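You operate a simulated robot arm through the tools that you are given. There is no shell and no other tool. Be economical: measure what you need, move in short steps, check, and stop when the job is done.

Carry out the task below with a simulated robot arm. There is one attempt and no reset: what you move stays moved.

## Task
Wipe the dusty leaf of the plant on the turntable.
Fine: turn the leaf to the room, wipe it with the washing sponge and lay that back; then turn the leaf to the wall again, clear of passing sleeves. Where these are worked on the way, their far stop is far enough and under half their travel is too little: plant turntable. What is to be rubbed or washed off counts as gone when no trace of it is left.

It is judged by the outcome, as a careful person would: the job done as asked, and still so three seconds after it is handed in. It fails if anything else is knocked over, pushed out of place, dropped, spilled or broken.

## Robot
A 6-joint arm with a two-finger parallel gripper, fixed in place. Base frame: the origin is at the foot of the arm, x ahead of it, y to its left, z up. Lengths are in mm, angles in rad, forces in N, time in s.
With the tool pointing down near the work surface it reaches from about 180 to 840 mm from the base axis. Its first joint turns from -2.897 to 2.897 rad. Payload 3.91 kg.
Tool frame: the origin (TCP) lies between the finger pads and is the grasp point; the fingertips stand 30 mm ahead of it; z points along the fingers, y is the line along which they close. The gripper opens to 110 mm. The fingers are 20 mm wide and 10 mm thick; the gripper's body (48 by 112 mm) begins 55 mm behind the TCP.
Orientation is that of the tool frame in the base frame, as [roll, pitch, yaw] about the fixed x, y, z axes, in that order (R = Rz(yaw) Ry(pitch) Rx(roll)). With the fingers straight down and closing along the base's y, the tool's x points along the base's -x, its y along +y and its z along -z.

## Interface
- The arm moves only by the tool servo_tool. Its arguments are lists of equal length, an entry for each row: "dr": the turn, a rotation vector about the tool's x, y, z in rad, a list of three; "offset": the shift along the tool's x, y, z in m, a list of three; "jaw": the gripper command, from -1 (shut) to 1 (fully open), values between in proportion. In form: {"dr": [[wx, wy, wz], ...], "offset": [[tx, ty, tz], ...], "jaw": [jaw, ...]}. A call has 1 to 12 rows; each row shifts and turns the commanded pose from where the row before left it, along the tool's axes as they then stand. Rows are played at 5 a second. More than 50 mm and 0.15 rad between two rows, or a gripper value outside its range, and nothing of the call is played. A pose out of reach is approached as far as the arm can. The call stops where the force on the tool passes 90 N (or 10 N more than at its start, if that is more) or the arm is blocked; 0.2 s more then pass. The fingers move at their own pace (about 108 mm/s each) and stop on an object; they squeeze with about 33 N. The grip force told is the motor's: it shows also when the fingers shut on nothing. Time passes only in rows, and 0.2 s behind the last, so rows that do not move let the fingers close. The reply holds the time, the measured pose of the TCP, the force on the tool along the base axes, the opening and the grip force, in the units named above and with some noise, with the torque about the TCP (base axes, N m) and any sound that the robot's microphone picked up.
- Cameras (640 x 400 px; columns grow to the right, rows downward): "scene" is fixed at [48.7, -499.6, 1602.4]; the picture's right is [0.59, -0.81, 0.00], its down [-0.63, -0.46, -0.62] and it looks along [0.50, 0.37, -0.78] (base axes); focal length 357 px, centre (320, 200). "wrist" rides on the gripper at [77, 7, -114] in the tool frame; the picture's right is [-0.09, 1.00, 0.00], its down [-0.80, -0.07, -0.59] and it looks along [-0.59, -0.05, 0.80] (tool axes); focal length 270 px, centre (320, 200). There is no depth. A picture from a camera that has moved, and an enlarged one, comes with that camera's place and axes in the base frame and with its lens.
- grab_frame(camera): a new picture of that camera. It takes no simulated time.
- slide_trunk(by): slides the trunk up (or, below 0, down) by that many mm; the arm rides with it, the base frame stays. It gives what a move gives, with no picture.
- close_up(camera, box): a new picture of the part [left, top, right, bottom] of that camera's present view, enlarged. It takes no simulated time.
- hand_in(): hands the job in; it is judged then, once.

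Go step by step. Nothing tells you positions but the pictures and the camera data: compare them with the known pose of the tool, close in by small moves and look again before you grip or let go. The budget is 120 turns and 68 pictures, counting those below and the enlarged ones. Unless the task says otherwise, let go and move clear before handing in, and close with one line.

The tools are called after "Emit:" by a JSON object that holds its "name" and its "arguments". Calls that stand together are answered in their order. servo_tool: Moves the arm, as the interface text tells. Its arguments: {"type":"object","properties":{"dr":{"type":"array"},"offset":{"type":"array"},"jaw":{"type":"array"}},"required":["dr","offset","jaw"]} The other tools are called the same way: slide_trunk (by) slides the trunk up or down; grab_frame (camera) takes a picture; close_up (camera, box) takes an enlarged picture of a part of a camera's view; hand_in () hands the job in.

At the start:

```text
time_s: 0.0
eef_pos: [201.2, -296.0, 1323.6]
ee_rot: [3.142, 0.0, 3.141]
force: [-0.1, 0.4, -0.7]
wrist_torque: [0.01, 0.01, -0.01]
opening: 110.0
gripper_force: 0.1
trunk travel left (down, up): [-475.0, 65.0]
```

scene: 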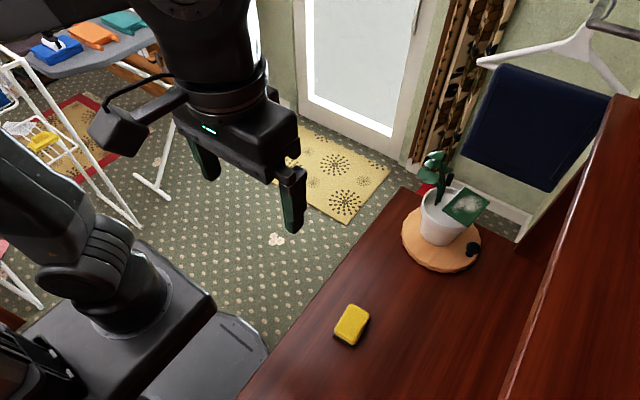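
wrist: 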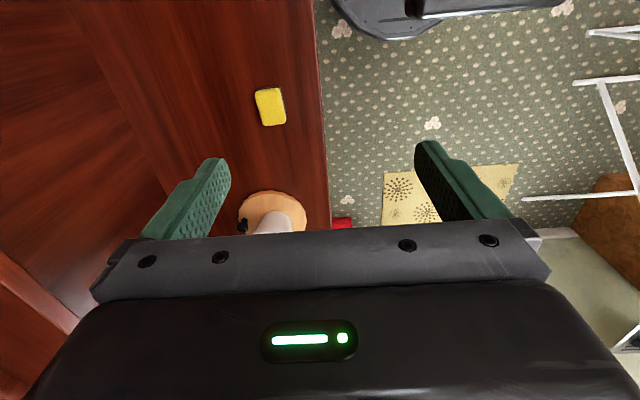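

The sponge lies on a brown surface, and the plant stands on a wooden turntable that has a dark knob. I'll enlarge both views to see the details.

Emit:
{"name": "close_up", "arguments": {"camera": "scene", "box": [380, 130, 520, 290]}}

Emit:
{"name": "close_up", "arguments": {"camera": "scene", "box": [300, 280, 400, 370]}}

Emit:
{"name": "close_up", "arguments": {"camera": "wrist", "box": [200, 60, 360, 240]}}

```text
2.50 times, centred on (450, 210) of scene
camera zoom: at [48.7, -499.6, 1602.4], right [0.59, -0.81, 0.0], down [-0.63, -0.46, -0.62], along [0.5, 0.37, -0.78], focal length 892 px, centre (-5, 175)
```

zoom: 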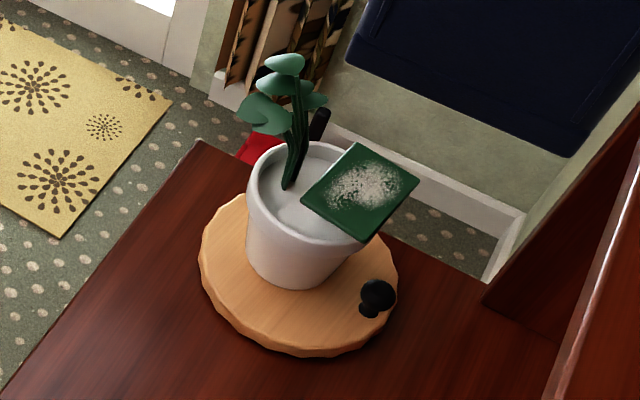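

```text
4.44 times, centred on (350, 325) of scene
camera zoom: at [48.7, -499.6, 1602.4], right [0.59, -0.81, 0.0], down [-0.63, -0.46, -0.62], along [0.5, 0.37, -0.78], focal length 1586 px, centre (187, -356)
```

zoom: 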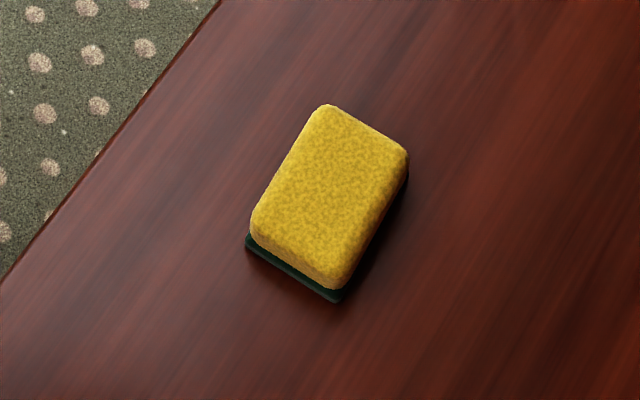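

```text
2.22 times, centred on (280, 150) of wrist
camera zoom: at [125.2, -288.7, 1438.2], right [0.09, 1.0, 0.0], down [0.8, -0.07, 0.59], along [0.59, -0.05, -0.8], focal length 601 px, centre (409, 311)
```

zoom: 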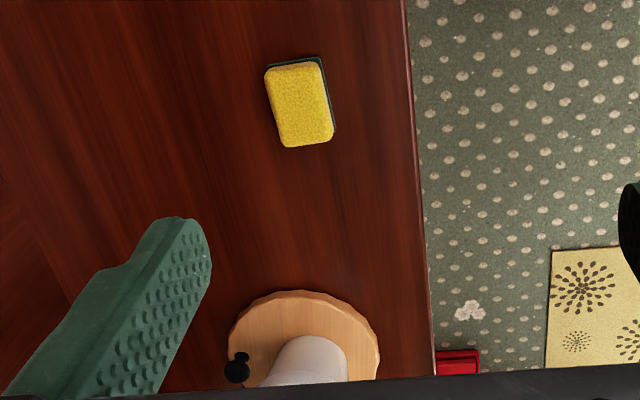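

By triangulation the sponge is near (283, -402, ~895). The turntable centre is near (580, -465), with the knob on its -y side. I'll lower the trunk and look again.

Emit:
{"name": "slide_trunk", "arguments": {"by": -250}}

Emit:
{"name": "grab_frame", "arguments": {"camera": "wrist"}}

Emit:
{"name": "grab_frame", "arguments": {"camera": "scene"}}

```text
time_s: 2.6
eef_pos: [201.4, -295.7, 1074.4]
ee_rot: [3.141, -0.001, 3.141]
force: [0.5, 0.0, 0.7]
wrist_torque: [0.01, 0.0, -0.01]
opening: 110.0
gripper_force: 0.1
trunk travel left (down, up): [-225.0, 315.0]
```

```text
62 pictures are left
camera wrist: at [125.2, -288.7, 1188.2], right [0.09, 1.0, 0.0], down [0.8, -0.07, 0.59], along [0.59, -0.05, -0.8], focal length 270 px, centre (320, 200)
```

wrist: 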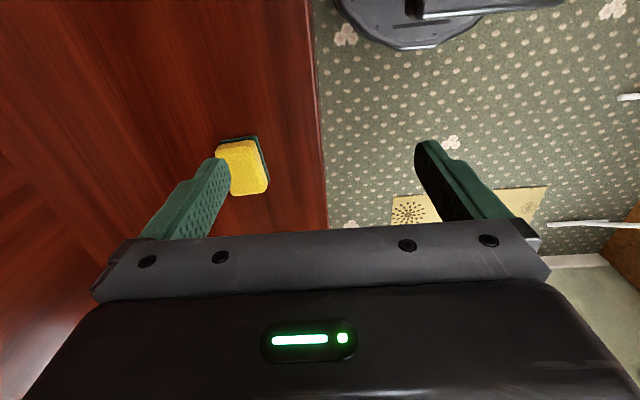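

```text
61 pictures are left
```

scene: 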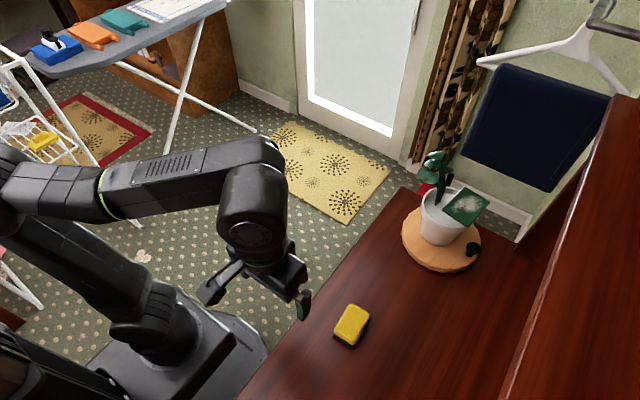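

The room side is +y and -x, with walls at +x and -y. I'll move the wrist camera over so it looks down on the plant.

Emit:
{"name": "servo_tool", "arguments": {"dr": [[0, 0, 0], [0, 0, 0], [0, 0, 0], [0, 0, 0], [0, 0, 0], [0, 0, 0], [0, 0, 0], [0, 0, 0]], "offset": [[-0.035, -0.018, -0.016], [-0.035, -0.018, -0.016], [-0.035, -0.018, -0.016], [-0.035, -0.018, -0.016], [-0.035, -0.018, -0.016], [-0.035, -0.018, -0.016], [-0.035, -0.018, -0.016], [-0.035, -0.018, -0.016]], "jaw": [1, 1, 1, 1, 1, 1, 1, 1]}}

Emit:
{"name": "grab_frame", "arguments": {"camera": "wrist"}}

```text
time_s: 4.4
eef_pos: [450.2, -403.3, 1094.4]
ee_rot: [-3.136, 0.006, 3.141]
force: [-1.0, 0.5, 0.2]
wrist_torque: [0.02, -0.03, -0.01]
opening: 109.8
gripper_force: 0.0
out of reach, approached as far as the arm can: row 4, 5, 6, 7, 8
trunk travel left (down, up): [-225.0, 315.0]
```

```text
60 pictures are left
camera wrist: at [372.8, -394.9, 1209.2], right [0.09, 1.0, 0.0], down [0.8, -0.07, 0.6], along [0.6, -0.06, -0.8], focal length 270 px, centre (320, 200)
```

wrist: 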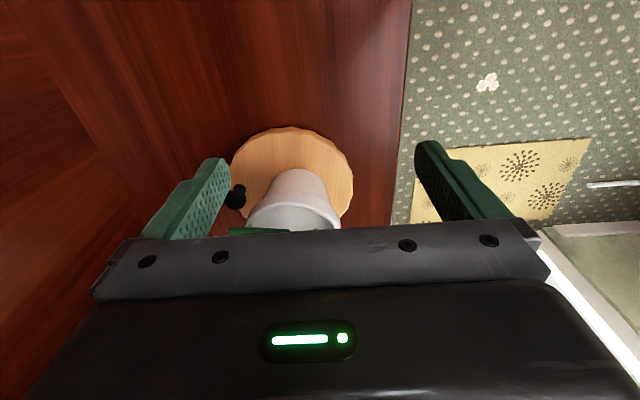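

The plane of the leaf isn't clear yet, and reach is poor at this trunk height. I'll raise the trunk again and work from there for better reach.

Emit:
{"name": "slide_trunk", "arguments": {"by": 200}}

Emit:
{"name": "servo_tool", "arguments": {"dr": [[0, 0, 0]], "offset": [[0, 0, 0.03]], "jaw": [1]}}

```text
time_s: 6.5
eef_pos: [450.6, -402.6, 1294.2]
ee_rot: [-3.136, 0.005, 3.141]
force: [1.3, 0.0, 0.6]
wrist_torque: [-0.01, -0.03, 0.03]
opening: 109.9
gripper_force: 0.1
trunk travel left (down, up): [-425.0, 115.0]
```

```text
time_s: 7.0
eef_pos: [450.6, -403.7, 1264.0]
ee_rot: [-3.136, 0.007, -3.14]
force: [-0.9, -0.5, -0.9]
wrist_torque: [0.0, -0.03, 0.0]
opening: 110.2
gripper_force: 0.0
trunk travel left (down, up): [-425.0, 115.0]
```

Emit:
{"name": "servo_tool", "arguments": {"dr": [[0, 0, 0], [0, 0, 0], [0, 0, 0], [0, 0, 0]], "offset": [[-0.035, -0.015, 0.018], [-0.035, -0.015, 0.018], [-0.035, -0.015, 0.018], [-0.035, -0.015, 0.018]], "jaw": [1, 1, 1, 1]}}

Emit:
{"name": "grab_frame", "arguments": {"camera": "wrist"}}

```text
time_s: 8.0
eef_pos: [597.5, -463.9, 1169.4]
ee_rot: [-3.128, 0.014, -3.14]
force: [1.8, -0.5, -0.9]
wrist_torque: [0.06, 0.1, 0.01]
opening: 109.9
gripper_force: 0.0
out of reach, approached as far as the arm can: row 4
trunk travel left (down, up): [-425.0, 115.0]
```

```text
59 pictures are left
camera wrist: at [518.9, -454.9, 1283.4], right [0.09, 1.0, -0.01], down [0.79, -0.06, 0.61], along [0.6, -0.06, -0.79], focal length 270 px, centre (320, 200)
```

wrist: 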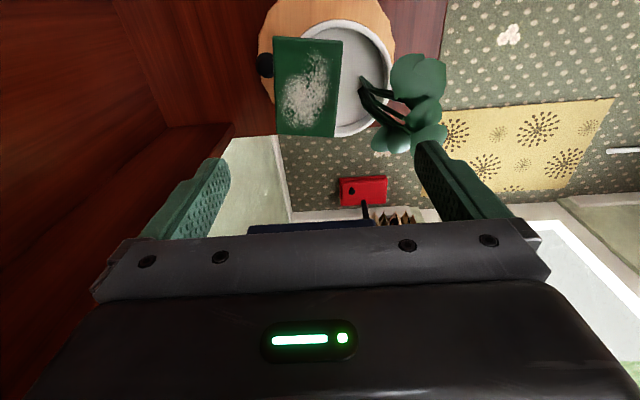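

The leaf turns out to be a horizontal plate at z≈1015, centred near (592, -477). The disc centre is near (591, -462) and the knob near (582, -533, 908). I'll swing the camera to the outer side (tool x toward -y) so the fingers can straddle the knob without touching the leaf.

Emit:
{"name": "slide_trunk", "arguments": {"by": 100}}

Emit:
{"name": "servo_tool", "arguments": {"dr": [[0, 0, -0.145], [0, 0, -0.145], [0, 0, -0.145], [0, 0, -0.145], [0, 0, -0.145], [0, 0, -0.145], [0, 0, -0.145], [0, 0, -0.145], [0, 0, -0.145], [0, 0, -0.145]], "offset": [[0, 0, 0], [0, 0, 0], [0, 0, 0], [0, 0, 0], [0, 0, 0], [0, 0, 0], [0, 0, 0], [0, 0, 0], [0, 0, 0], [0, 0, 0]], "jaw": [0, 0, 0, -0.2, -0.2, -0.2, -0.2, -0.2, -0.2, -0.2]}}

```text
time_s: 9.3
eef_pos: [592.2, -460.4, 1273.6]
ee_rot: [-3.122, 0.018, -3.139]
force: [-0.1, 0.3, 0.1]
wrist_torque: [0.0, 0.04, 0.01]
opening: 109.6
gripper_force: 0.0
trunk travel left (down, up): [-525.0, 15.0]
```

```text
time_s: 11.5
eef_pos: [591.9, -461.7, 1274.3]
ee_rot: [-3.12, -0.016, -1.686]
force: [0.2, 0.0, -0.4]
wrist_torque: [0.0, 0.01, 0.01]
opening: 44.1
gripper_force: 0.0
trunk travel left (down, up): [-525.0, 15.0]
```

Emit:
{"name": "servo_tool", "arguments": {"dr": [[0, 0, 0], [0, 0, 0], [0, 0, 0], [0, 0, 0]], "offset": [[0.024, 0.0005, 0.043], [0.024, 0.0005, 0.043], [0.024, 0.0005, 0.043], [0.024, 0.0005, 0.043]], "jaw": [-0.2, -0.2, -0.2, -0.2]}}

Emit:
{"name": "grab_frame", "arguments": {"camera": "wrist"}}

```text
time_s: 12.3
eef_pos: [589.2, -538.5, 1177.2]
ee_rot: [-3.079, -0.063, -1.685]
force: [18.0, -3.7, 37.7]
wrist_torque: [-2.49, 3.3, 1.31]
opening: 43.9
gripper_force: 0.1
trunk travel left (down, up): [-525.0, 15.0]
stopped in row 4: the force on the tool passed its limit at 114 N (the readings are from after the stop); the commanded pose is now the measured one
```

```text
58 pictures are left
camera wrist: at [568.2, -606.1, 1296.7], right [-0.98, 0.2, -0.07], down [0.13, 0.83, 0.55], along [0.16, 0.53, -0.83], focal length 270 px, centre (320, 200)
```

wrist: 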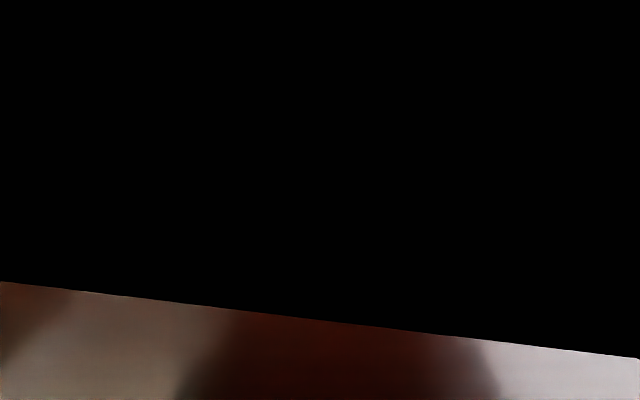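

The camera housing has touched the upper shelf, so I'll back off inward and up at once and look.

Emit:
{"name": "servo_tool", "arguments": {"dr": [[0, 0, 0], [0, 0, 0], [0, 0, 0]], "offset": [[-0.005, 0, -0.02], [-0.02, 0, -0.03], [-0.03, 0, -0.02]], "jaw": [-0.2, -0.2, -0.2]}}

Emit:
{"name": "grab_frame", "arguments": {"camera": "scene"}}

Emit:
{"name": "grab_frame", "arguments": {"camera": "wrist"}}

```text
time_s: 13.1
eef_pos: [591.3, -480.9, 1236.0]
ee_rot: [-3.091, -0.048, -1.687]
force: [-1.2, -0.3, 0.1]
wrist_torque: [0.04, 0.01, -0.02]
opening: 44.1
gripper_force: 0.1
trunk travel left (down, up): [-525.0, 15.0]
```

```text
57 pictures are left
```

scene: 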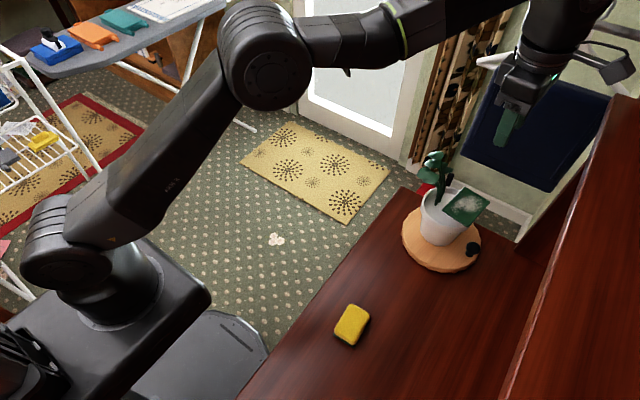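

```text
56 pictures are left
camera wrist: at [571.8, -550.5, 1354.7], right [-0.98, 0.2, -0.05], down [0.14, 0.82, 0.56], along [0.16, 0.54, -0.83], focal length 270 px, centre (320, 200)
```

wrist: 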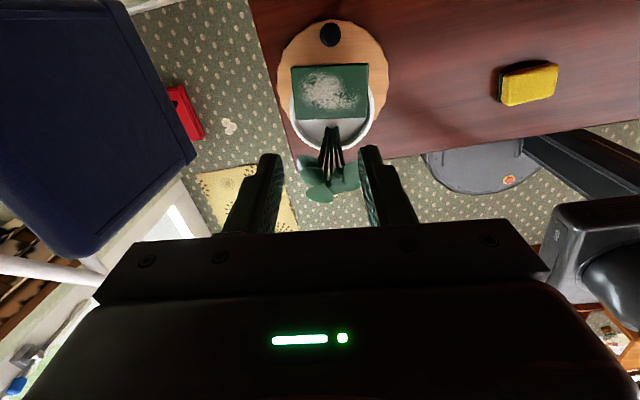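

Nothing was disturbed. There's a shelf above, with its front near y≈-640, so I can't have the camera outward over the knob. Instead I'll hold the tool nearly horizontal, pointing +x from the robot side, and grip the knob from there. First I'll retreat and turn.

Emit:
{"name": "servo_tool", "arguments": {"dr": [[0, 0, 0], [0, 0, 0], [0, 0, 0], [0, 0, 0], [0, 0, -0.14], [0, 0, -0.14], [0, 0, -0.14], [0, 0, -0.14], [0, 0, -0.14], [0, 0, -0.14], [0, 0, -0.14], [0, 0, -0.14]], "offset": [[0, 0.04, -0.005], [0, 0.04, -0.005], [0, 0.04, -0.005], [0, 0.04, 0], [0, 0, 0], [0, 0, 0], [0, 0, 0], [0, 0, 0], [0, 0, 0], [0, 0, 0], [0, 0, 0], [0, 0, 0]], "jaw": [-0.1, -0.1, -0.1, -0.1, -0.1, -0.1, -0.1, -0.1, -0.1, -0.1, -0.1, -0.1]}}

Emit:
{"name": "servo_tool", "arguments": {"dr": [[0, 0, -0.14], [0, 0, -0.14], [0, 0, -0.14], [0, 0, -0.14], [0, 0.14, 0], [0, 0.14, 0], [0, 0.14, 0], [0, 0.14, 0]], "offset": [[0, 0, 0], [0, 0, 0], [0, 0, 0], [0, 0, 0], [0, 0, 0], [0, 0, 0], [0, 0, 0], [0, 0, 0]], "jaw": [-0.1, -0.1, -0.1, -0.1, -0.1, -0.1, -0.1, -0.1]}}

```text
time_s: 15.7
eef_pos: [434.6, -463.2, 1240.6]
ee_rot: [-3.139, -0.069, -0.915]
force: [0.8, 0.2, -0.3]
wrist_torque: [0.0, -0.01, 0.01]
opening: 49.3
gripper_force: 0.1
out of reach, approached as far as the arm can: row 10, 11, 12
trunk travel left (down, up): [-525.0, 15.0]
```

```text
time_s: 17.5
eef_pos: [449.1, -444.1, 1241.9]
ee_rot: [3.129, -0.632, -0.857]
force: [-0.7, 0.1, -0.1]
wrist_torque: [0.0, 0.0, -0.01]
opening: 49.5
gripper_force: 0.0
out of reach, approached as far as the arm can: row 1, 2, 3, 4
trunk travel left (down, up): [-525.0, 15.0]
```

The wrist has reached a limit in that direction. I'll use the camera-under posture instead: the original yaw with the fingers tilted about 45° forward. I'm rotating back to that.

Emit:
{"name": "servo_tool", "arguments": {"dr": [[0, -0.14, 0], [0, -0.14, 0], [0, -0.14, 0], [0, -0.14, 0], [0, 0, 0.14], [0, 0, 0.14], [0, 0, 0.14], [0, 0, 0.14], [0, 0, 0.14], [0, 0, 0.14], [0, 0, 0.14], [0, 0, 0.14]], "offset": [[0, 0, 0], [0, 0, 0], [0, 0, 0], [0, 0, 0], [0, 0, 0], [0, 0, 0], [0, 0, 0], [0, 0, 0], [0, 0, 0], [0, 0, 0], [0, 0, 0], [0, 0, 0]], "jaw": [-0.1, -0.1, -0.1, -0.1, -0.1, -0.1, -0.1, -0.1, -0.1, -0.1, -0.1, -0.1]}}

Emit:
{"name": "servo_tool", "arguments": {"dr": [[0, 0, 0.14], [0, 0, 0.14], [0, 0, 0.14], [0, 0, 0.14], [0, 0, 0.14], [0, 0, 0.14], [0, 0, 0.14], [0, 0, 0.14]], "offset": [[0, 0, 0], [0, 0, 0], [0, 0, 0], [0, 0, 0], [0, 0, 0], [0, 0, 0], [0, 0, 0], [0, 0, 0]], "jaw": [-0.1, -0.1, -0.1, -0.1, -0.1, -0.1, -0.1, -0.1]}}

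```text
time_s: 20.1
eef_pos: [450.1, -445.6, 1240.9]
ee_rot: [-3.082, -0.039, -1.989]
force: [0.4, -0.4, -0.2]
wrist_torque: [-0.02, 0.01, -0.02]
opening: 49.4
gripper_force: 0.0
trunk travel left (down, up): [-525.0, 15.0]
```

```text
time_s: 21.9
eef_pos: [449.1, -444.8, 1241.5]
ee_rot: [-3.08, 0.037, -3.104]
force: [0.6, -0.4, 0.6]
wrist_torque: [-0.03, 0.01, 0.02]
opening: 49.3
gripper_force: 0.1
trunk travel left (down, up): [-525.0, 15.0]
```

Emit:
{"name": "servo_tool", "arguments": {"dr": [[-0.06, 0, 0], [0, -0.124, 0], [0, -0.124, 0], [0, -0.124, 0], [0, -0.124, 0], [0, -0.124, 0], [0, -0.124, 0]], "offset": [[0, 0, 0], [0, 0, 0], [0, 0, 0], [0, 0, 0], [0, 0, 0], [0, 0, 0], [0, 0, 0]], "jaw": [-0.1, -0.1, -0.1, -0.1, -0.1, -0.1, -0.1]}}

Emit:
{"name": "servo_tool", "arguments": {"dr": [[0, 0, 0], [0, 0, 0], [0, 0, 0], [0, 0, 0], [0, 0, 0], [0, 0, 0]], "offset": [[0.0236, -0.0148, 0.0333], [0.0236, -0.0148, 0.0333], [0.0236, -0.0148, 0.0333], [0.0236, -0.0148, 0.0333], [0.0236, -0.0148, 0.0333], [0.0236, -0.0148, 0.0333]], "jaw": [-0.1, -0.1, -0.1, -0.1, -0.1, -0.1]}}

Emit:
{"name": "grab_frame", "arguments": {"camera": "wrist"}}

Emit:
{"name": "grab_frame", "arguments": {"camera": "scene"}}

```text
time_s: 23.5
eef_pos: [450.0, -444.6, 1240.4]
ee_rot: [-3.14, 0.781, -3.104]
force: [0.1, -0.3, -0.4]
wrist_torque: [0.02, -0.01, -0.01]
opening: 49.5
gripper_force: 0.0
trunk travel left (down, up): [-525.0, 15.0]
```

```text
time_s: 24.9
eef_pos: [490.8, -530.1, 993.8]
ee_rot: [3.141, 0.781, -3.104]
force: [0.2, -0.6, 1.1]
wrist_torque: [-0.04, -0.02, 0.04]
opening: 49.6
gripper_force: 0.0
trunk travel left (down, up): [-525.0, 15.0]
```

```text
55 pictures are left
camera wrist: at [355.3, -528.1, 1022.3], right [0.02, 1.0, 0.06], down [0.15, -0.07, 0.99], along [0.99, -0.01, -0.16], focal length 270 px, centre (320, 200)
```

wrist: 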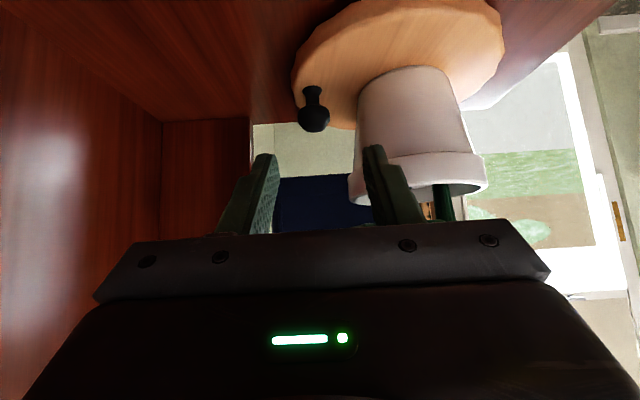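

```text
54 pictures are left
```

scene: 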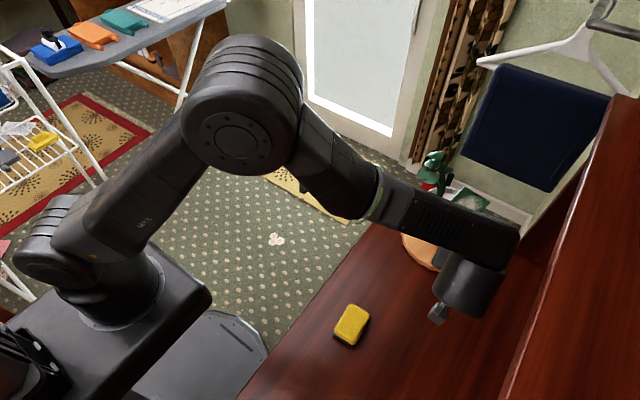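

The knob's ball is at about (582, -531, 911), roughly 32 mm across, with a narrow gap to the pot. I'll narrow the jaws to about 42 mm and move in along the tool axis.

Emit:
{"name": "servo_tool", "arguments": {"dr": [[0, 0, 0], [0, 0, 0], [0, 0, 0], [0, 0, 0]], "offset": [[0, -0.001, 0], [0, -0.001, 0.02], [0, -0.001, 0.02], [0, 0, 0.02]], "jaw": [-0.25, -0.25, -0.25, -0.25]}}

Emit:
{"name": "close_up", "arguments": {"camera": "wrist", "box": [200, 20, 460, 240]}}

```text
time_s: 25.9
eef_pos: [534.2, -533.5, 955.7]
ee_rot: [-3.14, 0.779, -3.103]
force: [-1.5, -0.2, -0.4]
wrist_torque: [-0.01, -0.02, 0.0]
opening: 41.2
gripper_force: 0.1
trunk travel left (down, up): [-525.0, 15.0]
```

```text
1.82 times, centred on (330, 130) of wrist
camera zoom: at [399.2, -531.8, 983.8], right [0.02, 1.0, 0.06], down [0.15, -0.06, 0.99], along [0.99, -0.01, -0.16], focal length 491 px, centre (302, 327)
```

zoom: 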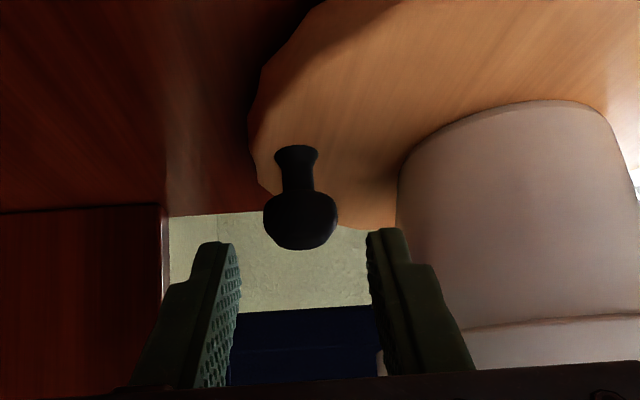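

The knob is centred between the fingers. I'll go the rest of the way and close.

Emit:
{"name": "servo_tool", "arguments": {"dr": [[0, 0, 0], [0, 0, 0], [0, 0, 0]], "offset": [[0, 0, 0.016], [0, 0, 0.016], [0, 0, 0.014]], "jaw": [-0.25, -0.25, -0.25]}}

Emit:
{"name": "close_up", "arguments": {"camera": "wrist", "box": [200, 20, 460, 240]}}

```text
time_s: 26.7
eef_pos: [566.6, -533.3, 922.0]
ee_rot: [-3.14, 0.78, -3.103]
force: [0.2, -0.3, 0.8]
wrist_torque: [-0.01, -0.01, -0.02]
opening: 41.4
gripper_force: 0.1
trunk travel left (down, up): [-525.0, 15.0]
```

```text
1.82 times, centred on (330, 130) of wrist
camera zoom: at [431.0, -530.9, 951.2], right [0.02, 1.0, 0.06], down [0.15, -0.06, 0.99], along [0.99, -0.02, -0.15], focal length 491 px, centre (302, 327)
```

zoom: 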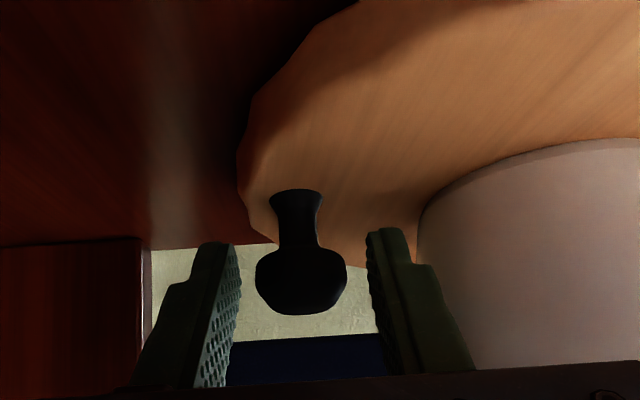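

Emit:
{"name": "servo_tool", "arguments": {"dr": [[0, 0, 0], [0, 0, 0], [0, 0, 0]], "offset": [[0, 0, 0.003], [0, 0, 0], [0, 0, 0]], "jaw": [-0.6, -1, -1]}}

```text
time_s: 27.5
eef_pos: [567.8, -533.5, 923.3]
ee_rot: [-3.138, 0.782, -3.102]
force: [-5.6, -3.8, 11.8]
wrist_torque: [-0.1, 0.38, 0.29]
opening: 29.5
gripper_force: 44.7
trunk travel left (down, up): [-525.0, 15.0]
```

Gripped at about 29 mm. I'll try a small clockwise turn, pulling the knob toward -x.

Emit:
{"name": "servo_tool", "arguments": {"dr": [[0, 0, 0], [0, 0, 0]], "offset": [[0.0043, 0.0013, -0.0042], [0.0043, 0.0018, -0.0042]], "jaw": [-1, -1]}}

Emit:
{"name": "close_up", "arguments": {"camera": "wrist", "box": [200, 20, 460, 240]}}

```text
time_s: 28.1
eef_pos: [556.4, -530.8, 923.9]
ee_rot: [-3.139, 0.782, -3.104]
force: [2.6, -13.2, 10.7]
wrist_torque: [-0.28, -0.65, -0.7]
opening: 29.4
gripper_force: 45.5
trunk travel left (down, up): [-525.0, 15.0]
```

```text
1.82 times, centred on (330, 130) of wrist
camera zoom: at [421.1, -529.4, 951.1], right [0.03, 1.0, 0.06], down [0.15, -0.06, 0.99], along [0.99, -0.02, -0.15], focal length 491 px, centre (302, 327)
```

zoom: 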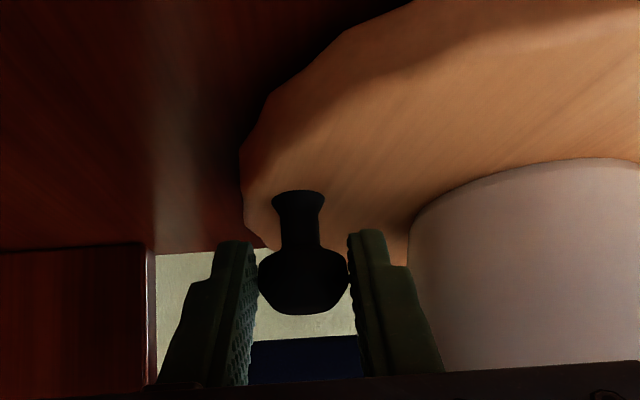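

The turntable follows freely. I'll continue along the arc in short steps.

Emit:
{"name": "servo_tool", "arguments": {"dr": [[0, 0, 0], [0, 0, 0], [0, 0, 0]], "offset": [[0.008, 0.0045, -0.0079], [0.0072, 0.0066, -0.0071], [0.0062, 0.0084, -0.0062]], "jaw": [-1, -1, -1]}}

```text
time_s: 28.9
eef_pos: [520.1, -515.1, 922.8]
ee_rot: [-3.137, 0.782, -3.104]
force: [-18.3, -27.9, 15.0]
wrist_torque: [-0.42, 0.52, -1.04]
opening: 29.0
gripper_force: 45.3
trunk travel left (down, up): [-525.0, 15.0]
```

Emit:
{"name": "grab_frame", "arguments": {"camera": "wrist"}}

Emit:
{"name": "close_up", "arguments": {"camera": "scene", "box": [380, 130, 540, 290]}}

```text
50 pictures are left
camera wrist: at [385.6, -513.4, 951.0], right [0.03, 1.0, 0.06], down [0.15, -0.06, 0.99], along [0.99, -0.02, -0.15], focal length 270 px, centre (320, 200)
```

wrist: 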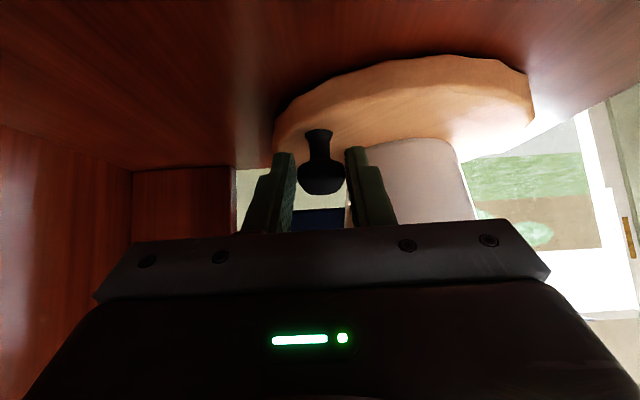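

```text
2.50 times, centred on (460, 210) of scene
camera zoom: at [48.7, -499.6, 1602.4], right [0.59, -0.81, 0.0], down [-0.63, -0.46, -0.62], along [0.5, 0.37, -0.78], focal length 892 px, centre (-30, 175)
```

zoom: 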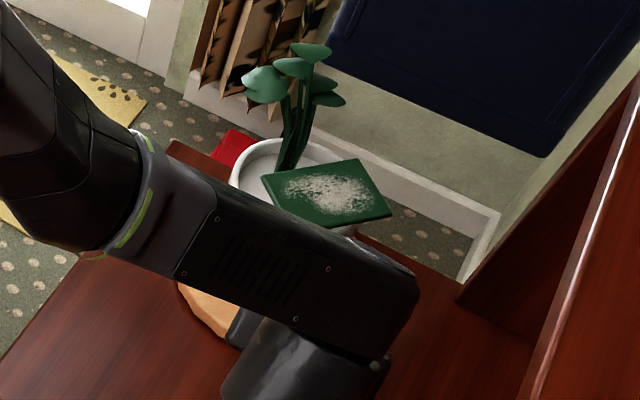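

The leaf has swung by about 40°. I'll continue with a slight outward correction to relieve the side force.

Emit:
{"name": "servo_tool", "arguments": {"dr": [[0, 0, 0], [0, 0, 0], [0, 0, 0]], "offset": [[0.0078, 0.0071, -0.0077], [0.0043, 0.0112, -0.0042], [0.0027, 0.0122, -0.0027]], "jaw": [-1, -1, -1]}}

```text
time_s: 29.7
eef_pos: [497.3, -483.7, 922.3]
ee_rot: [3.141, 0.783, -3.106]
force: [-39.6, -20.4, 19.6]
wrist_torque: [-0.39, 0.4, -1.1]
opening: 28.7
gripper_force: 45.5
trunk travel left (down, up): [-525.0, 15.0]
```

The radial force is rising, so I'll relax the grip, look, and re-centre on the knob.

Emit:
{"name": "servo_tool", "arguments": {"dr": [[0, 0, 0], [0, 0, 0]], "offset": [[0, 0, 0], [0, 0, 0]], "jaw": [-0.25, -0.25]}}

Emit:
{"name": "grab_frame", "arguments": {"camera": "wrist"}}

```text
time_s: 30.3
eef_pos: [504.1, -481.4, 921.2]
ee_rot: [3.138, 0.781, -3.106]
force: [-0.5, 0.6, 0.3]
wrist_torque: [-0.02, 0.01, -0.01]
opening: 41.2
gripper_force: 0.1
trunk travel left (down, up): [-525.0, 15.0]
```

```text
48 pictures are left
camera wrist: at [368.8, -479.3, 948.7], right [0.02, 1.0, 0.06], down [0.15, -0.07, 0.99], along [0.99, -0.01, -0.16], focal length 270 px, centre (320, 200)
```

wrist: 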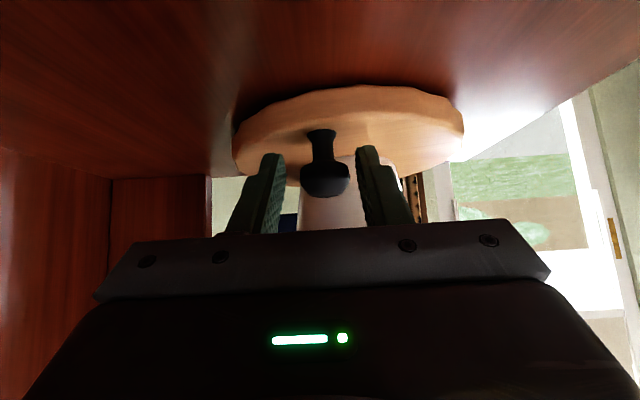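

Emit:
{"name": "servo_tool", "arguments": {"dr": [[0, 0, 0], [0, 0, 0], [0, 0, 0], [0, 0, 0], [0, 0, 0], [0, 0, 0]], "offset": [[0.0049, -0.001, -0.0049], [0, 0, 0], [0, 0, 0], [0.0023, 0.0133, -0.0022], [0.0007, 0.0138, -0.0007], [-0.0011, 0.0138, 0.0011]], "jaw": [-0.25, -1, -1, -1, -1, -1]}}

```text
time_s: 31.7
eef_pos: [490.4, -440.7, 923.0]
ee_rot: [3.14, 0.78, -3.103]
force: [-30.4, 3.3, 3.3]
wrist_torque: [0.38, 1.34, -0.31]
opening: 25.3
gripper_force: 44.8
trunk travel left (down, up): [-525.0, 15.0]
```

Emit:
{"name": "grab_frame", "arguments": {"camera": "wrist"}}

Emit:
{"name": "close_up", "arguments": {"camera": "scene", "box": [340, 110, 540, 290]}}

```text
47 pictures are left
camera wrist: at [355.3, -438.5, 951.0], right [0.02, 1.0, 0.06], down [0.15, -0.07, 0.99], along [0.99, -0.01, -0.16], focal length 270 px, centre (320, 200)
```

wrist: 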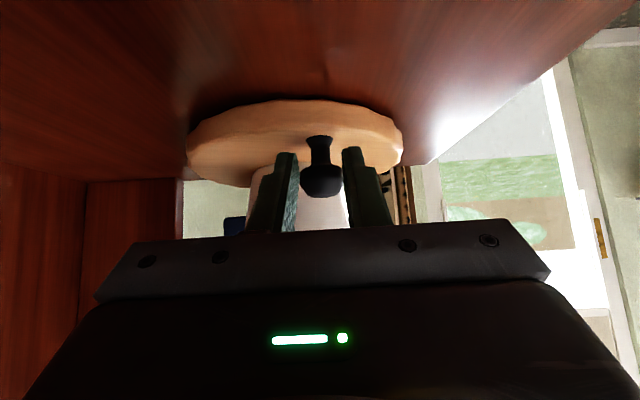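

```text
2.22 times, centred on (440, 200) of scene
camera zoom: at [48.7, -499.6, 1602.4], right [0.59, -0.81, 0.0], down [-0.63, -0.46, -0.62], along [0.5, 0.37, -0.78], focal length 793 px, centre (53, 200)
```

zoom: 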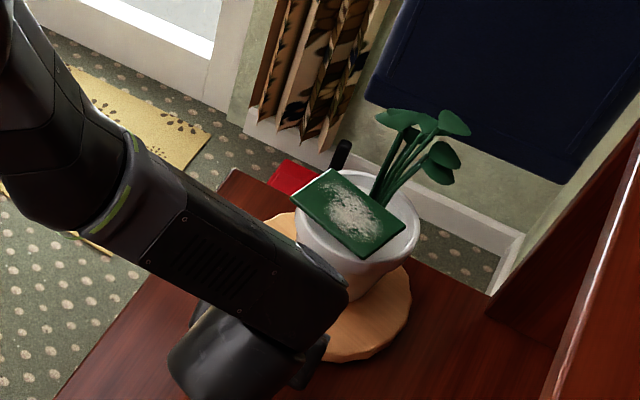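

Emit:
{"name": "servo_tool", "arguments": {"dr": [[0, 0, 0], [0, 0, 0]], "offset": [[0, 0, 0], [0, 0, 0]], "jaw": [-0.3, -0.3]}}

Emit:
{"name": "close_up", "arguments": {"camera": "wrist", "box": [180, 60, 460, 240]}}

```text
time_s: 32.3
eef_pos: [494.6, -443.3, 921.9]
ee_rot: [3.141, 0.779, -3.104]
force: [0.0, -0.3, -0.6]
wrist_torque: [0.02, -0.01, -0.01]
opening: 38.4
gripper_force: 0.1
trunk travel left (down, up): [-525.0, 15.0]
```

```text
2.22 times, centred on (320, 150) of wrist
camera zoom: at [359.1, -440.7, 950.4], right [0.02, 1.0, 0.06], down [0.15, -0.06, 0.99], along [0.99, -0.02, -0.15], focal length 601 px, centre (320, 311)
```

zoom: 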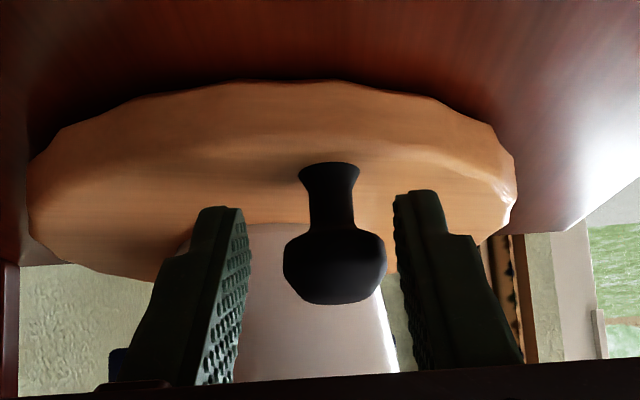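

Emit:
{"name": "servo_tool", "arguments": {"dr": [[0, 0, 0], [0, 0, 0], [0, 0, 0], [0, 0, 0], [0, 0, 0], [0, 0, 0]], "offset": [[-0.0078, 0.0035, 0.0077], [0, 0, 0], [0, 0, 0], [-0.0036, 0.0112, 0.0035], [-0.005, 0.0102, 0.0049], [-0.0062, 0.0089, 0.0061]], "jaw": [-0.3, -1, -1, -1, -1, -1]}}

```text
time_s: 33.7
eef_pos: [525.5, -407.6, 922.7]
ee_rot: [3.141, 0.781, -3.105]
force: [-2.9, -11.9, -2.2]
wrist_torque: [-0.24, 0.41, -1.01]
opening: 29.4
gripper_force: 45.2
trunk travel left (down, up): [-525.0, 15.0]
```

Emit:
{"name": "servo_tool", "arguments": {"dr": [[0, 0, 0], [0, 0, 0], [0, 0, 0]], "offset": [[-0.0071, 0.0067, 0.007], [-0.008, 0.0055, 0.0079], [-0.0084, 0.0033, 0.0083]], "jaw": [-1, -1, -1]}}

Emit:
{"name": "close_up", "arguments": {"camera": "scene", "box": [340, 110, 540, 290]}}

```text
time_s: 34.5
eef_pos: [556.0, -391.2, 922.8]
ee_rot: [3.141, 0.78, -3.104]
force: [-5.3, -9.4, 0.0]
wrist_torque: [-0.3, 0.9, -0.72]
opening: 29.4
gripper_force: 44.9
trunk travel left (down, up): [-525.0, 15.0]
```

```text
2.22 times, centred on (440, 200) of scene
camera zoom: at [48.7, -499.6, 1602.4], right [0.59, -0.81, 0.0], down [-0.63, -0.46, -0.62], along [0.5, 0.37, -0.78], focal length 793 px, centre (53, 200)
```

zoom: 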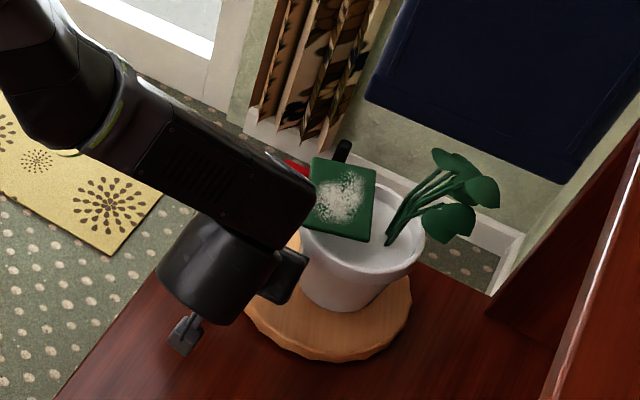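

Emit:
{"name": "servo_tool", "arguments": {"dr": [[0, 0, 0], [0, 0, 0], [0, 0, 0]], "offset": [[-0.0088, 0.0008, 0.0087], [-0.0088, -0.0009, 0.0087], [-0.0086, -0.003, 0.0085]], "jaw": [-1, -1, -1]}}

```text
time_s: 35.3
eef_pos: [569.6, -388.1, 922.2]
ee_rot: [3.131, 0.772, -3.12]
force: [-65.6, 19.6, 27.6]
wrist_torque: [-2.44, -2.33, -4.29]
opening: 29.2
gripper_force: 45.3
trunk travel left (down, up): [-525.0, 15.0]
stopped in row 3: the force on the tool passed its limit at 99 N (the readings are from after the stop); the commanded pose is now the measured one
```

That is the far stop, half a turn from the start, so the leaf now faces the room. I'll release and retreat along the tool axis.

Emit:
{"name": "servo_tool", "arguments": {"dr": [[0, 0, 0], [0, 0, 0], [0, 0, 0], [0, 0, 0], [0, 0, 0], [0, 0, 0]], "offset": [[0, 0, 0], [0, 0, 0], [0, 0, -0.03], [0, 0, -0.04], [0, 0, -0.045], [0, 0, -0.045]], "jaw": [-0.3, -0.25, -0.25, -0.25, 0, 0]}}

Emit:
{"name": "grab_frame", "arguments": {"camera": "wrist"}}

Emit:
{"name": "grab_frame", "arguments": {"camera": "scene"}}

```text
time_s: 36.7
eef_pos: [471.5, -391.1, 1032.8]
ee_rot: [3.129, 0.769, -3.113]
force: [0.3, 1.0, -0.9]
wrist_torque: [-0.02, 0.02, 0.01]
opening: 55.3
gripper_force: 0.1
trunk travel left (down, up): [-525.0, 15.0]
```

```text
43 pictures are left
camera wrist: at [337.0, -389.6, 1062.5], right [0.03, 1.0, 0.07], down [0.17, -0.07, 0.98], along [0.99, -0.02, -0.17], focal length 270 px, centre (320, 200)
```

wrist: 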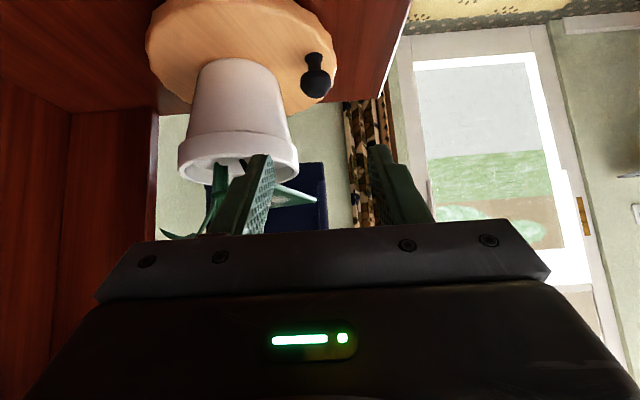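

```text
42 pictures are left
```

scene: 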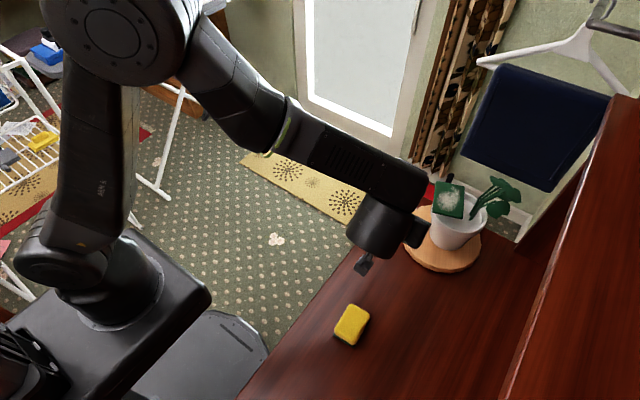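

Emit:
{"name": "close_up", "arguments": {"camera": "scene", "box": [400, 150, 540, 280]}}

Emit:
{"name": "close_up", "arguments": {"camera": "wrist", "box": [140, 130, 340, 240]}}

```text
3.08 times, centred on (470, 215) of scene
camera zoom: at [48.7, -499.6, 1602.4], right [0.59, -0.81, 0.0], down [-0.63, -0.46, -0.62], along [0.5, 0.37, -0.78], focal length 1098 px, centre (-142, 154)
```

zoom: 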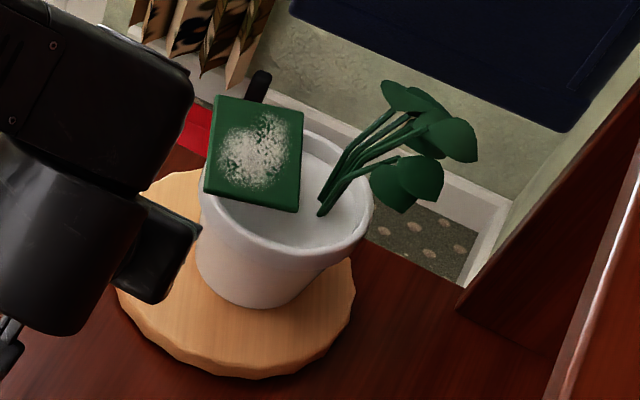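

```text
3.20 times, centred on (240, 185) of wrist
camera zoom: at [337.0, -389.6, 1062.5], right [0.03, 1.0, 0.07], down [0.17, -0.07, 0.98], along [0.99, -0.02, -0.17], focal length 865 px, centre (576, 248)
```

zoom: 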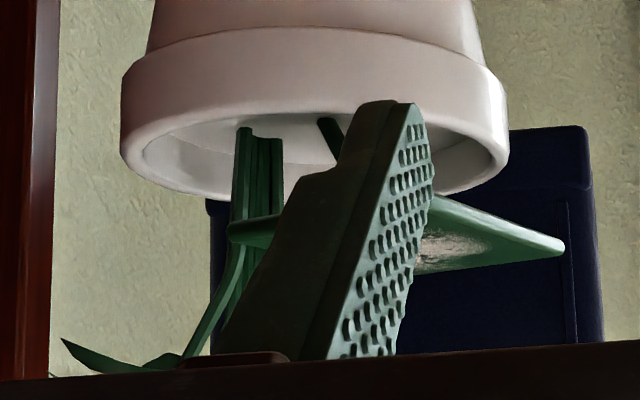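

The leaf is now over the room side: horizontal at z≈1015, centred near (588, -441), long axis at about 20°. The sponge is at (289, -400), about 69×44 mm with its long axis near 5°. I'll untilt the tool and go over the sponge.

Emit:
{"name": "servo_tool", "arguments": {"dr": [[0.012, 0.128, 0], [0, 0.128, 0], [0, 0.128, 0], [0, 0.128, 0], [0, 0.128, 0], [0, 0.128, 0], [0, 0, -0.068], [0, 0, 0], [0, 0, 0], [0, 0, 0], [0, 0, 0]], "offset": [[0, 0, 0], [0, 0, 0], [0, 0, 0], [0, 0, 0], [0, 0, 0], [0, 0, 0], [0.03, 0, 0], [0.038, 0, 0.01], [0.038, 0, 0.01], [0.038, 0.003, 0.01], [0.038, 0.003, 0.01]], "jaw": [0, 0, 0, 0, 0, 0, 0.4, 0.4, 0.4, 0.4, 0.4]}}

Emit:
{"name": "grab_frame", "arguments": {"camera": "wrist"}}

```text
time_s: 39.1
eef_pos: [287.0, -405.2, 989.9]
ee_rot: [-3.14, 0.001, -3.045]
force: [0.6, -0.4, -0.4]
wrist_torque: [-0.01, -0.01, -0.02]
opening: 77.2
gripper_force: 0.0
trunk travel left (down, up): [-525.0, 15.0]
```

```text
39 pictures are left
camera wrist: at [209.3, -405.2, 1107.1], right [-0.01, 1.0, 0.0], down [0.8, 0.01, 0.59], along [0.59, 0.0, -0.8], focal length 270 px, centre (320, 200)
```

wrist: 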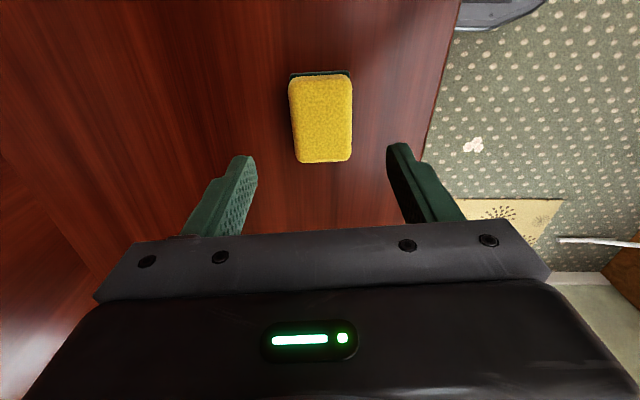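

The tool is centred over the sponge. I'll descend with the jaws open around it, watching the force.

Emit:
{"name": "servo_tool", "arguments": {"dr": [[0, 0, 0], [0, 0, 0], [0, 0, 0]], "offset": [[0, 0.001, 0.03], [0, 0, 0.03], [0, 0, 0.022]], "jaw": [0.4, 0.4, 0.4]}}

Emit:
{"name": "grab_frame", "arguments": {"camera": "wrist"}}

Emit:
{"name": "close_up", "arguments": {"camera": "scene", "box": [300, 260, 400, 350]}}

```text
time_s: 39.9
eef_pos: [284.8, -401.5, 910.1]
ee_rot: [-3.141, -0.003, -3.048]
force: [0.2, -0.3, 0.0]
wrist_torque: [-0.02, -0.01, 0.0]
opening: 77.1
gripper_force: 0.0
trunk travel left (down, up): [-525.0, 15.0]
```

```text
38 pictures are left
camera wrist: at [207.9, -401.3, 1025.3], right [-0.01, 1.0, 0.0], down [0.8, 0.01, 0.59], along [0.59, 0.0, -0.8], focal length 270 px, centre (320, 200)
```

wrist: 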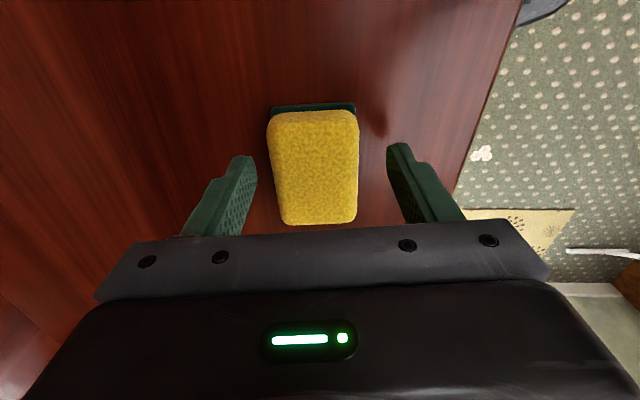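

```text
4.44 times, centred on (350, 305) of scene
camera zoom: at [48.7, -499.6, 1602.4], right [0.59, -0.81, 0.0], down [-0.63, -0.46, -0.62], along [0.5, 0.37, -0.78], focal length 1586 px, centre (187, -267)
```

zoom: 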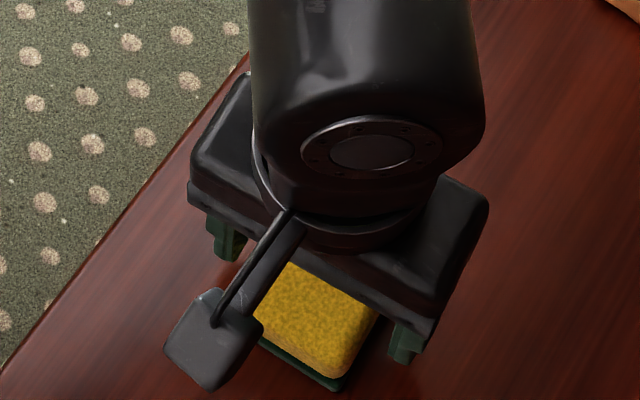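

Emit:
{"name": "servo_tool", "arguments": {"dr": [[0, 0, 0], [0, 0, 0], [0, 0, 0], [0, 0, 0]], "offset": [[0, -0.003, 0.005], [0, 0, 0.005], [0, 0, 0.003], [0, 0, 0]], "jaw": [0.4, 0.4, 0.4, 0.4]}}

```text
time_s: 40.9
eef_pos: [285.7, -404.9, 897.4]
ee_rot: [-3.141, -0.001, -3.046]
force: [0.7, -0.3, 0.0]
wrist_torque: [-0.02, 0.0, -0.01]
opening: 77.1
gripper_force: 0.0
trunk travel left (down, up): [-525.0, 15.0]
```

Emit:
{"name": "servo_tool", "arguments": {"dr": [[0, 0, 0], [0, 0, 0], [0, 0, 0]], "offset": [[0, 0, 0.003], [0, 0, 0.003], [0, 0, 0]], "jaw": [0.4, 0.4, 0.4]}}

Emit:
{"name": "grab_frame", "arguments": {"camera": "wrist"}}

```text
time_s: 41.7
eef_pos: [286.7, -404.5, 890.4]
ee_rot: [3.141, -0.002, -3.047]
force: [0.2, -0.4, -0.4]
wrist_torque: [0.0, 0.0, 0.03]
opening: 76.7
gripper_force: 0.0
trunk travel left (down, up): [-525.0, 15.0]
```

```text
36 pictures are left
camera wrist: at [209.3, -404.0, 1006.3], right [-0.01, 1.0, 0.0], down [0.8, 0.01, 0.59], along [0.59, 0.0, -0.8], focal length 270 px, centre (320, 200)
```

wrist: 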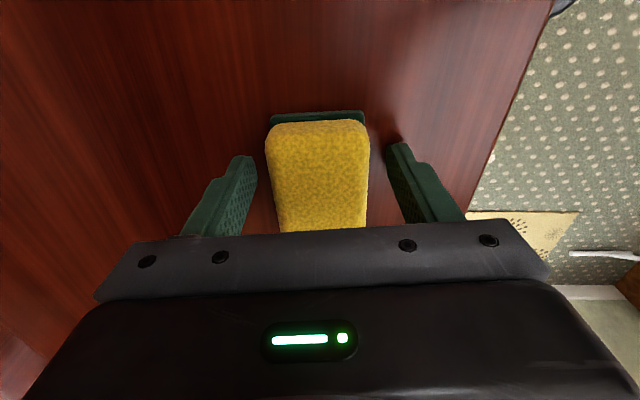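

Emit:
{"name": "servo_tool", "arguments": {"dr": [[0, 0, 0], [0, 0, 0], [0, 0, 0], [0, 0, 0]], "offset": [[0, 0, 0.003], [0, 0, 0.003], [0, 0, 0.003], [0, 0, 0]], "jaw": [0.4, 0.4, 0.4, 0.4]}}

Emit:
{"name": "close_up", "arguments": {"camera": "wrist", "box": [160, 90, 480, 250]}}

```text
time_s: 42.5
eef_pos: [287.2, -404.5, 890.7]
ee_rot: [-3.127, 0.006, -3.044]
force: [-7.4, 5.7, 53.4]
wrist_torque: [2.57, 0.83, 0.26]
opening: 80.0
gripper_force: 2.8
trunk travel left (down, up): [-525.0, 15.0]
stopped in row 4: the force on the tool passed its limit at 96 N (the readings are from after the stop); the commanded pose is now the measured one
```

```text
2.00 times, centred on (320, 170) of wrist
camera zoom: at [208.3, -403.6, 1005.3], right [-0.01, 1.0, -0.01], down [0.8, 0.01, 0.6], along [0.6, -0.01, -0.8], focal length 541 px, centre (320, 260)
```

zoom: 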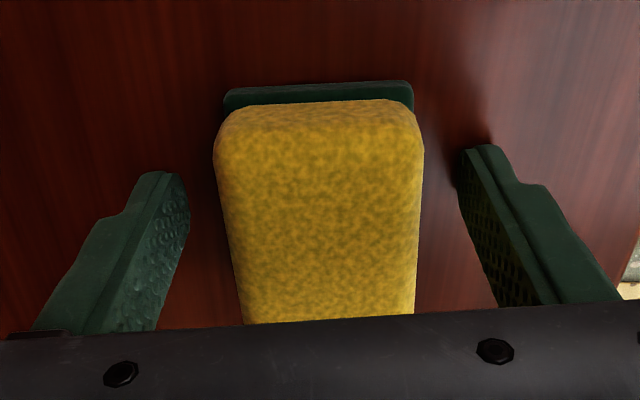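

The fingertips touched the table, so its top is at z≈860. I'll lift 10 mm so the sponge's lower part sticks out past the tips, then close.

Emit:
{"name": "servo_tool", "arguments": {"dr": [[-0.014, 0, 0], [0, 0, 0], [0, 0, 0], [0, 0, 0], [0, 0, 0]], "offset": [[0, 0, -0.006], [0, 0, -0.005], [0, 0, 0], [0, 0, 0], [0, 0, 0]], "jaw": [0.4, 0.2, -1, -1, -1]}}

```text
time_s: 43.7
eef_pos: [288.4, -405.7, 896.6]
ee_rot: [3.138, 0.004, -3.046]
force: [-0.3, 0.2, 0.5]
wrist_torque: [-0.03, -0.03, 0.02]
opening: 49.0
gripper_force: 33.0
trunk travel left (down, up): [-525.0, 15.0]
```

Emit:
{"name": "servo_tool", "arguments": {"dr": [[0, 0, 0], [0, 0, 0], [0, 0, 0], [0, 0, 0], [0, 0, 0]], "offset": [[0, 0, 0], [0, 0, -0.005], [0, 0, 0], [0, 0, 0], [0, 0, 0]], "jaw": [0.1, 0.1, -1, -1, -1]}}

Emit:
{"name": "servo_tool", "arguments": {"dr": [[0, 0, 0], [0, 0, 0], [0, 0, 0], [0, 0, 0], [0, 0, 0]], "offset": [[0, 0, -0.02], [0, 0, -0.045], [0, 0, -0.045], [0, 0, -0.045], [0, 0, -0.045]], "jaw": [-1, -1, -1, -1, -1]}}

Emit:
{"name": "grab_frame", "arguments": {"camera": "wrist"}}

```text
time_s: 44.9
eef_pos: [287.9, -405.6, 903.2]
ee_rot: [3.137, 0.003, -3.044]
force: [0.1, -0.6, 0.5]
wrist_torque: [0.0, 0.02, -0.02]
opening: 49.0
gripper_force: 33.0
trunk travel left (down, up): [-525.0, 15.0]
```

```text
time_s: 46.1
eef_pos: [285.1, -407.4, 1103.3]
ee_rot: [3.137, 0.003, -3.046]
force: [0.0, -0.7, 0.1]
wrist_torque: [0.01, 0.01, 0.0]
opening: 48.9
gripper_force: 33.4
trunk travel left (down, up): [-525.0, 15.0]
```

```text
34 pictures are left
camera wrist: at [207.0, -408.0, 1218.4], right [-0.01, 1.0, 0.01], down [0.8, 0.0, 0.6], along [0.6, 0.01, -0.8], focal length 270 px, centre (320, 200)
```

wrist: 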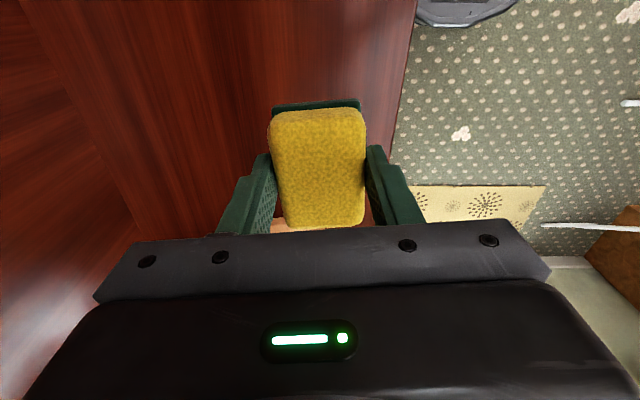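

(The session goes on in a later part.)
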